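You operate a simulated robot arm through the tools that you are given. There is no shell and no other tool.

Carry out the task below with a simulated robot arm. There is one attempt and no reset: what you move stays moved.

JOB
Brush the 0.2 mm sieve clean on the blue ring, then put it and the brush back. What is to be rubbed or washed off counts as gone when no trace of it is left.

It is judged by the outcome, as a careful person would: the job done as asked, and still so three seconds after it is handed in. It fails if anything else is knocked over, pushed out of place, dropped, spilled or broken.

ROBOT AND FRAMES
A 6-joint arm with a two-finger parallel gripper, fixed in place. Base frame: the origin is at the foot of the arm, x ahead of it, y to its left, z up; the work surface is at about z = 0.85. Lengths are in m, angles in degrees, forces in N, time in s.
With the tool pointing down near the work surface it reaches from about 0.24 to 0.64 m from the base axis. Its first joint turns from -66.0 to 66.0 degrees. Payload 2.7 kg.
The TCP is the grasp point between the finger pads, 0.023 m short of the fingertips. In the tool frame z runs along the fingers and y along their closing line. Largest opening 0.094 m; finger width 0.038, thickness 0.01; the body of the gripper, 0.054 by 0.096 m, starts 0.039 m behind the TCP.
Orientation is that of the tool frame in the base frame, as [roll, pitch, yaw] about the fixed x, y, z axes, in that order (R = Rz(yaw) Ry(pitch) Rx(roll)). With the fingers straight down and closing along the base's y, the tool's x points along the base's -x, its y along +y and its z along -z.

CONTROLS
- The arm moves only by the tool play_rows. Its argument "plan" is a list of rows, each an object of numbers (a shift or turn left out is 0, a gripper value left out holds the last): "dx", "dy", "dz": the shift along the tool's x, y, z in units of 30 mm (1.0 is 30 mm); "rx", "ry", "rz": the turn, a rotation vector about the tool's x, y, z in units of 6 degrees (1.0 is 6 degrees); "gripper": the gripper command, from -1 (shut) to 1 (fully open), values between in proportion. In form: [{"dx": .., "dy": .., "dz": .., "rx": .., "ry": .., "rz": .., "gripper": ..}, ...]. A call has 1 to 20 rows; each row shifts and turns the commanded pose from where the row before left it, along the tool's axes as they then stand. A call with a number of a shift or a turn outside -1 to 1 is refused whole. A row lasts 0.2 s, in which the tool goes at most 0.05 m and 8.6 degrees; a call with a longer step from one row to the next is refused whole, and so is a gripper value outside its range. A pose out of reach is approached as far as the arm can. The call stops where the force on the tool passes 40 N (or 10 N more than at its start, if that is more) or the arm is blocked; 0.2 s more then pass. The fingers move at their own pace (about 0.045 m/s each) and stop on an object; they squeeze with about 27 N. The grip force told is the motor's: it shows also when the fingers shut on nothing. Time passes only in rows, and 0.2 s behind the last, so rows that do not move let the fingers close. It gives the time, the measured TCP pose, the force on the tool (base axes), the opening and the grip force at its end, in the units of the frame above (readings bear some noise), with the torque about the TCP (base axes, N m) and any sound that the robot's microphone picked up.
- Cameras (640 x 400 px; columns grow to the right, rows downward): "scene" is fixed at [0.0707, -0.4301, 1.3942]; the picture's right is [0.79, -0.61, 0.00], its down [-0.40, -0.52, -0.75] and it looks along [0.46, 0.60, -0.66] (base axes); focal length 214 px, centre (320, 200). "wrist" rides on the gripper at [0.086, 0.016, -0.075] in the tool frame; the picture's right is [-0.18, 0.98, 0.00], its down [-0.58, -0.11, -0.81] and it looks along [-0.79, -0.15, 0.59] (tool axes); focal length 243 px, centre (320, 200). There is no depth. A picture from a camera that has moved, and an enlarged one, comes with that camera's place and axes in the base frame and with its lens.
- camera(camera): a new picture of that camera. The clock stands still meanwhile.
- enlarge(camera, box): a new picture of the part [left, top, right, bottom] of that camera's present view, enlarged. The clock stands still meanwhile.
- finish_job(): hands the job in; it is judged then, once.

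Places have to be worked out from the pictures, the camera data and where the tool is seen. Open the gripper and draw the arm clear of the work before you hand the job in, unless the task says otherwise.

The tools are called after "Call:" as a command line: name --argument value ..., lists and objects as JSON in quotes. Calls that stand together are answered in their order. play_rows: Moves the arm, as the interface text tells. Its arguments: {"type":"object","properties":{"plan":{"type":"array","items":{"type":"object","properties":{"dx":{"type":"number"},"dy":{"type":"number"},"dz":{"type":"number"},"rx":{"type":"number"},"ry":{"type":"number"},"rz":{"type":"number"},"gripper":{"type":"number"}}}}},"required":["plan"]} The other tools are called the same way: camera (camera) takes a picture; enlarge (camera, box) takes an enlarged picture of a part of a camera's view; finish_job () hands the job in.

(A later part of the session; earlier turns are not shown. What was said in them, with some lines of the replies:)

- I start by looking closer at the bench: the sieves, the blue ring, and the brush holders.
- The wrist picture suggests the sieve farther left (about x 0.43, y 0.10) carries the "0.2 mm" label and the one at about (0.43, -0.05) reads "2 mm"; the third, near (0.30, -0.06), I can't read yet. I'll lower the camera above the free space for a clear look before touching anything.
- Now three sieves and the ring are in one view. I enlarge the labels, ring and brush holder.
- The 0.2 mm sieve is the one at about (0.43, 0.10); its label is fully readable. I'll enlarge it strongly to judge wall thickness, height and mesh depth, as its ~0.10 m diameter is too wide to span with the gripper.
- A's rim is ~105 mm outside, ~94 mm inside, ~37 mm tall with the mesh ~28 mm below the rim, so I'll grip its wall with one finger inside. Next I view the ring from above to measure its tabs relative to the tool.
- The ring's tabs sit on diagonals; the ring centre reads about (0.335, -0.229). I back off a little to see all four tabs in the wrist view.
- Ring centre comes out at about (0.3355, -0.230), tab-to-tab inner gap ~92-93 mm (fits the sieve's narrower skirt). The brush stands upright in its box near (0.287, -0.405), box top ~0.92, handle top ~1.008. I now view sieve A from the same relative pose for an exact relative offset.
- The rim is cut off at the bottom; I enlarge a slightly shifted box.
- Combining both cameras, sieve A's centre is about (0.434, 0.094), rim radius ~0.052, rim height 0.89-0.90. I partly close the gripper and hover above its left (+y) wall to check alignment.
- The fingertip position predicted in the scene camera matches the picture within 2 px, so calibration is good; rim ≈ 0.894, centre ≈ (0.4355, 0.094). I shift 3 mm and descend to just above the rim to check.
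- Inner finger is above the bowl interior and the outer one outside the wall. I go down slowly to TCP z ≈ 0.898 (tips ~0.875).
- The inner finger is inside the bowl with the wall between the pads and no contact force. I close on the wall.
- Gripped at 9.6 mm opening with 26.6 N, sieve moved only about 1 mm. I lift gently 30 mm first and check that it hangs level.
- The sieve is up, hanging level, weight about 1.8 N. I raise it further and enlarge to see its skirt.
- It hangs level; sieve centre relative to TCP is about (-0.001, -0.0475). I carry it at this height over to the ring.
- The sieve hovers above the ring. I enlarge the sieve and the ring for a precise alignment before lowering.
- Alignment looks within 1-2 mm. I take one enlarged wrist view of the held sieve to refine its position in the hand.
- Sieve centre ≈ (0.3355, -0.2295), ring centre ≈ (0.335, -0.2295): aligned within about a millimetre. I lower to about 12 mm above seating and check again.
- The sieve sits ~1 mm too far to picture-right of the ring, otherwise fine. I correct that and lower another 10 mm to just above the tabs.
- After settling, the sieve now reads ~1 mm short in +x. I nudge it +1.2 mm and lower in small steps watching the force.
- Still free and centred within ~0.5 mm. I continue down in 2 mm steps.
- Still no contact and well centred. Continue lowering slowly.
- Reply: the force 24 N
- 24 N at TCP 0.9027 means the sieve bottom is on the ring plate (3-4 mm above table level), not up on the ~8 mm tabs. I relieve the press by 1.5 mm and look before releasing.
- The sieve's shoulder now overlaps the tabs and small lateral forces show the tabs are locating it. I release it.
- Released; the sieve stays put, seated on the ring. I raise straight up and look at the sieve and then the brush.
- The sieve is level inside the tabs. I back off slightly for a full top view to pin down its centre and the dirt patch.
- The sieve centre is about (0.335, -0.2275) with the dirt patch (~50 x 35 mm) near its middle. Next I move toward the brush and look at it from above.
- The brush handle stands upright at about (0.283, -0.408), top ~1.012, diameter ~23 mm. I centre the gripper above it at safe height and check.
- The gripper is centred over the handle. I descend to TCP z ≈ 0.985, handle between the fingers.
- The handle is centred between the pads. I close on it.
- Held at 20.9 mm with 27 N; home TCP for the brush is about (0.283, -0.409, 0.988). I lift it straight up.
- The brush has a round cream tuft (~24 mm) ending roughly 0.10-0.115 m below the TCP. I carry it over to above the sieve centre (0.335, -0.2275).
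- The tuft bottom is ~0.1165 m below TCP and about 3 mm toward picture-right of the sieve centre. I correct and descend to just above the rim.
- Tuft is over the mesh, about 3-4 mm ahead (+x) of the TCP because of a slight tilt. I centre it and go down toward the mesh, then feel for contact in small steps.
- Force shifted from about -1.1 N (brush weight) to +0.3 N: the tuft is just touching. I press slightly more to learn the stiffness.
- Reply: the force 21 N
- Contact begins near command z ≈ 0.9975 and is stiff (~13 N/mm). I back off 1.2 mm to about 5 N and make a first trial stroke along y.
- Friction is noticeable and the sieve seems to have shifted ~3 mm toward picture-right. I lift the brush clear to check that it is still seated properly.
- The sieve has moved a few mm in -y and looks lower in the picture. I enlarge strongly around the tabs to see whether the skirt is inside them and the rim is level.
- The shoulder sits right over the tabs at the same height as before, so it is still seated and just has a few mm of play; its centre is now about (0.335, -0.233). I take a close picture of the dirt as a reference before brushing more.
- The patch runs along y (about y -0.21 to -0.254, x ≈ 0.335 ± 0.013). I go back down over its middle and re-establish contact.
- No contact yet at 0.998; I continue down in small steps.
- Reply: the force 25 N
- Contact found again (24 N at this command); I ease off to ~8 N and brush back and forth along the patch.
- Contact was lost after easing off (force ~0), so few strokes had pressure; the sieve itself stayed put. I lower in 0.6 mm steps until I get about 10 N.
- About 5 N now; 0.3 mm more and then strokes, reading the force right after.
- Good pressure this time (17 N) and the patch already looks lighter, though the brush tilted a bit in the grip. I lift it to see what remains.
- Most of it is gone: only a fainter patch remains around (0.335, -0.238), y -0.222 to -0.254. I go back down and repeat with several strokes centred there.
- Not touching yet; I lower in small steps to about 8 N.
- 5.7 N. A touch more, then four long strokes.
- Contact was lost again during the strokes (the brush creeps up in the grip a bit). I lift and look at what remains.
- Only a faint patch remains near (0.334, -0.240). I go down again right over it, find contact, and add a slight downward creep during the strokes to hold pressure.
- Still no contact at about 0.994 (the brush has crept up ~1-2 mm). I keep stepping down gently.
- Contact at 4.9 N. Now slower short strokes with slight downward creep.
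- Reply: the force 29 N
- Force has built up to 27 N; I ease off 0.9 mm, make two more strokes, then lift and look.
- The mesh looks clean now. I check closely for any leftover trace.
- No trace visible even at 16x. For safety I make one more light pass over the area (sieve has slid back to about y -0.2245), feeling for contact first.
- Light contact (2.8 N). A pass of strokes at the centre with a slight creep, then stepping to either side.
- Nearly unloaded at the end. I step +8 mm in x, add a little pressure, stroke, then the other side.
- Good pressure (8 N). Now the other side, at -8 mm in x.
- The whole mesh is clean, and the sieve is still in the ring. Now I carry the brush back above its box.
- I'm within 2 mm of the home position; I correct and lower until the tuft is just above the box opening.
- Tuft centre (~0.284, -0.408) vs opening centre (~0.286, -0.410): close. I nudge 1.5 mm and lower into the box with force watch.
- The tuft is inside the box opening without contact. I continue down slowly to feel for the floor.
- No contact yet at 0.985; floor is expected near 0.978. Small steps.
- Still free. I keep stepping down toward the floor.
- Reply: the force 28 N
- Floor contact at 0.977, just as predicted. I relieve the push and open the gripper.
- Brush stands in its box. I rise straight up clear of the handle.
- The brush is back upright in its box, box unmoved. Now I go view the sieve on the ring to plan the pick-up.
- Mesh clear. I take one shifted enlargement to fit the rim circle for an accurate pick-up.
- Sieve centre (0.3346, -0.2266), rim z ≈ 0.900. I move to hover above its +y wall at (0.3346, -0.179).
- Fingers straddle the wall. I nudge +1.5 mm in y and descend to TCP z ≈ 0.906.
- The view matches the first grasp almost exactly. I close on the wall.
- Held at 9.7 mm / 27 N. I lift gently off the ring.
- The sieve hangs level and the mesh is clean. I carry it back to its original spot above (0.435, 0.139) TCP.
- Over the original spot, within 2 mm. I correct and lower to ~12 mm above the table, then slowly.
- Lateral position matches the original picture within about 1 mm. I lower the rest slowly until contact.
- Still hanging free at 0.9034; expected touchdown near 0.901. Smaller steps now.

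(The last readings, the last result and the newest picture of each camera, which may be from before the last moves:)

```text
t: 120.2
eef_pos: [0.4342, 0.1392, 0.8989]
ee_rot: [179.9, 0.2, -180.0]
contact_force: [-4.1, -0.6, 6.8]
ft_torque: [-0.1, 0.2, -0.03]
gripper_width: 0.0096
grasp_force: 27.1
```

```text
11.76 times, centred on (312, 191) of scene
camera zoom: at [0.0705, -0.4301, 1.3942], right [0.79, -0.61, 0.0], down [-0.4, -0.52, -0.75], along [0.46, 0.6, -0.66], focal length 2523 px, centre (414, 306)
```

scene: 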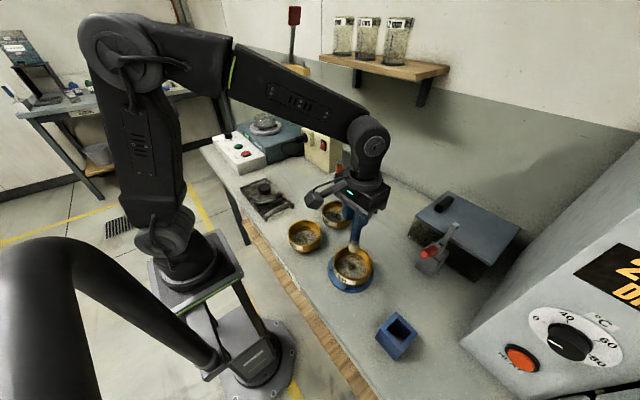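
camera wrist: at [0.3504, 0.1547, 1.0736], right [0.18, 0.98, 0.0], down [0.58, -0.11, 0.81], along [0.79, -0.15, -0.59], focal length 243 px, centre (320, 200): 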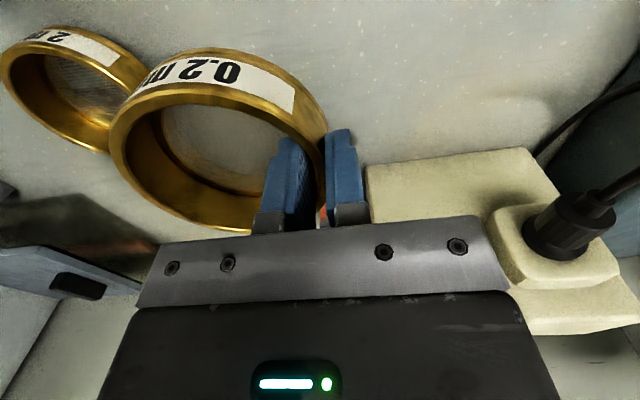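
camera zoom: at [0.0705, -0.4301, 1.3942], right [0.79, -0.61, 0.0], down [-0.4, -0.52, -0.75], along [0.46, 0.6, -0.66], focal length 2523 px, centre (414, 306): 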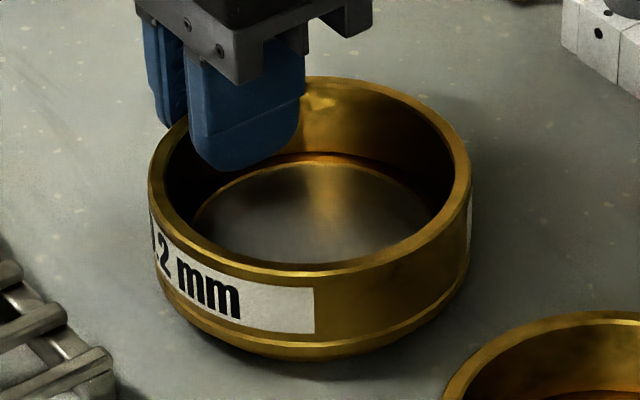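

Touched down (about 8 N), position within ~1 mm of the original picture. I ease off slightly and release.

Call:
play_rows --plan '[{"dz": -0.012}, {}, {"gripper": 0.1}, {}, {}, {}, {}]'

Call:
camera --camera "wrist"

Call:
enlarge --camera "scene" --box '[294, 174, 330, 208]'

```text
t: 121.8
eef_pos: [0.4344, 0.1391, 0.9009]
ee_rot: [-180.0, 0.1, -180.0]
contact_force: [0.0, -0.1, 0.0]
ft_torque: [-0.02, 0.0, 0.01]
gripper_width: 0.0518
grasp_force: 0.0
```

```text
taken
camera wrist: at [0.3476, 0.1548, 0.9745], right [0.18, 0.98, 0.0], down [0.58, -0.11, 0.81], along [0.79, -0.15, -0.59], focal length 243 px, centre (320, 200)
```

wrist: 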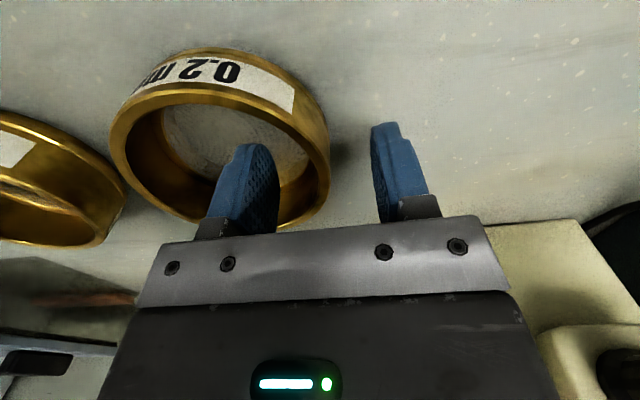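

```text
11.76 times, centred on (312, 191) of scene
camera zoom: at [0.0707, -0.4301, 1.3942], right [0.79, -0.61, 0.0], down [-0.4, -0.52, -0.75], along [0.46, 0.6, -0.66], focal length 2523 px, centre (414, 306)
```

zoom: 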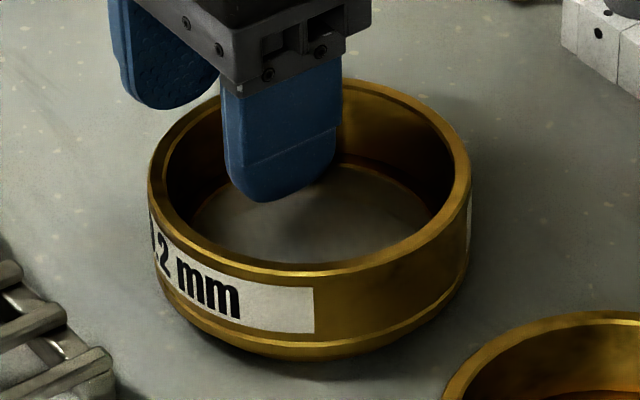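

Sieve released at its place. I rise straight up, draw back toward the start pose and inspect everything.

Call:
play_rows --plan '[{"dz": -0.3}, {"dz": -0.6}, {"dz": -0.9}, {"dz": -0.9}, {"dz": -0.9}, {"dz": -0.9}, {"dz": -0.9, "dx": 0.4, "dy": -0.5}, {"dz": -0.9, "dx": 0.6, "dy": -0.8}, {"dz": -0.9, "dx": 0.6, "dy": -0.8, "gripper": 1}, {"dz": -0.9, "dx": 0.6, "dy": -0.8}, {"dz": -0.9, "dx": 0.6, "dy": -0.8}, {"dz": -0.9, "dx": 0.6, "dy": -0.8}, {"dz": -0.9}, {"dz": -0.6}, {}, {}]'

Call:
camera --camera "scene"

Call:
camera --camera "wrist"

Call:
enlarge --camera "scene" --box '[294, 174, 330, 208]'

Call:
enlarge --camera "scene" --box '[320, 180, 528, 380]'

```text
t: 125.2
eef_pos: [0.3327, 0.0066, 1.2422]
ee_rot: [179.9, 0.1, 180.0]
contact_force: [0.3, -0.6, -0.4]
ft_torque: [0.02, -0.03, 0.01]
gripper_width: 0.0937
grasp_force: 0.1
```

```text
taken
```

scene: 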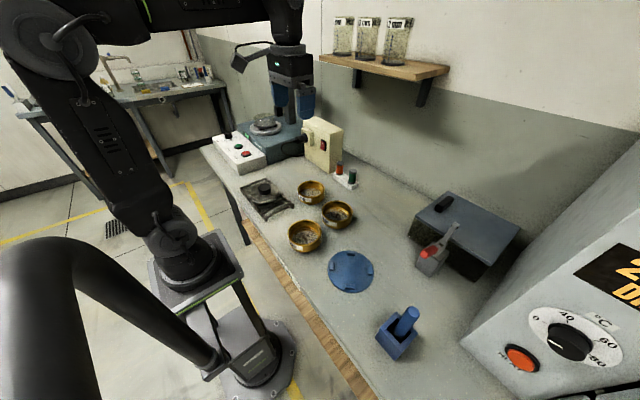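

```text
taken
camera wrist: at [0.2462, 0.0224, 1.3171], right [0.18, 0.98, 0.0], down [0.58, -0.11, 0.81], along [0.79, -0.15, -0.59], focal length 243 px, centre (320, 200)
```

wrist: 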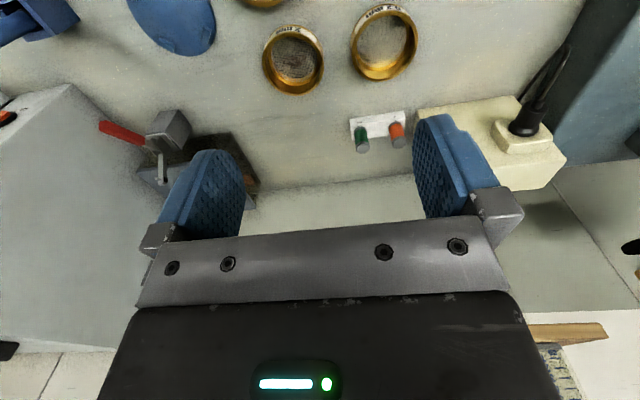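

```text
11.76 times, centred on (312, 191) of scene
camera zoom: at [0.0707, -0.4301, 1.3942], right [0.79, -0.61, 0.0], down [-0.4, -0.52, -0.75], along [0.46, 0.6, -0.66], focal length 2523 px, centre (414, 306)
```

zoom: 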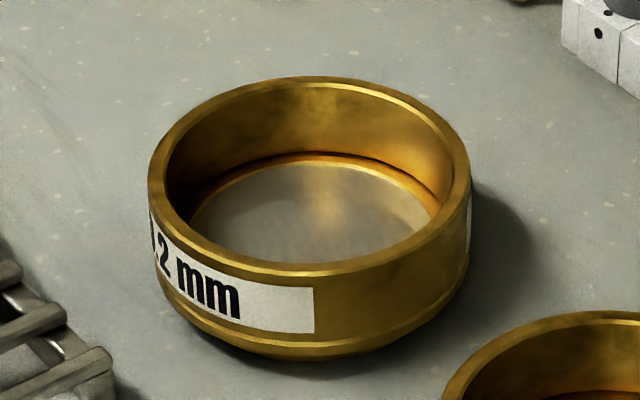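

```text
2.00 times, centred on (424, 280) of scene
camera zoom: at [0.0707, -0.4301, 1.3942], right [0.79, -0.61, 0.0], down [-0.4, -0.52, -0.75], along [0.46, 0.6, -0.66], focal length 429 px, centre (112, 40)
```

zoom: 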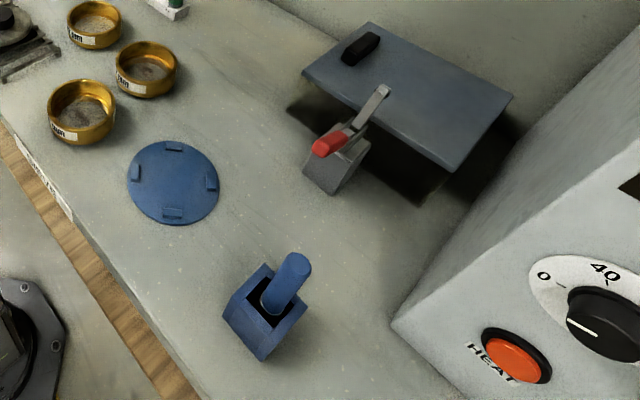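

Everything is back where it was: sieve, brush in box, ring and neighbours unmoved. One last close look at the mesh from the wrist camera for leftover traces.

Call:
enlarge --camera "wrist" --box '[340, 0, 430, 85]'

Call:
enlarge --camera "scene" --box '[302, 186, 322, 200]'

```text
4.71 times, centred on (385, 42) of wrist
camera zoom: at [0.2462, 0.0224, 1.3171], right [0.18, 0.98, 0.0], down [0.58, -0.11, 0.81], along [0.79, -0.15, -0.59], focal length 1142 px, centre (14, 941)
```

zoom: 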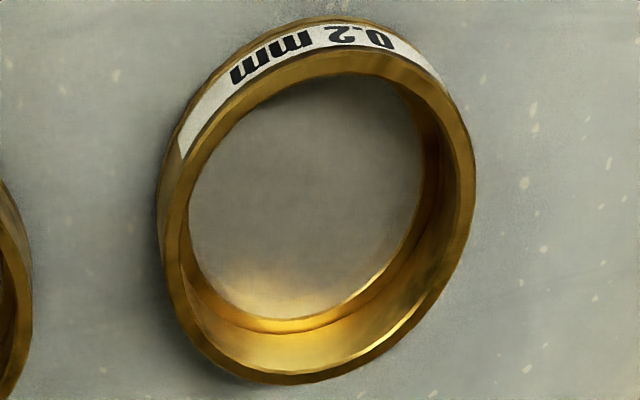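

```text
16.00 times, centred on (312, 193) of scene
camera zoom: at [0.0707, -0.4301, 1.3942], right [0.79, -0.61, 0.0], down [-0.4, -0.52, -0.75], along [0.46, 0.6, -0.66], focal length 3432 px, centre (448, 312)
```

zoom: 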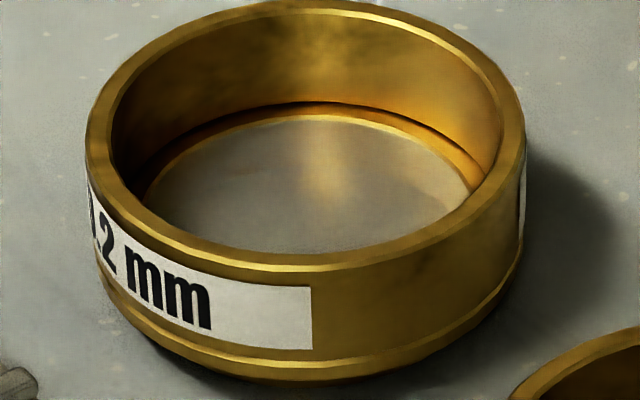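

The mesh shows no trace of dirt from either camera. The sieve and the brush are back in place, and the gripper is open and clear of the work. I hand the job in.

Call:
finish_job

```text
The job is handed in.
```

I brushed the 0.2 mm sieve clean on the blue ring, put it and the brush back, and handed the job in. I don't have the judge's verdict.

- **Sieve:** close-up pictures from both cameras show no dirt left on the mesh. It stands within about 1 mm of where it started, as compared in the scene camera.
- **Brush:** it is upright in its blue box, and the box has not moved.
- **Rest of the bench:** the ring and the other two sieves look unmoved in the final pictures. Nothing was knocked over or dropped.

While I was brushing, the sieve slid a few millimetres back and forth between the ring's tabs but stayed seated. The arm ended clear of the work with the gripper open.
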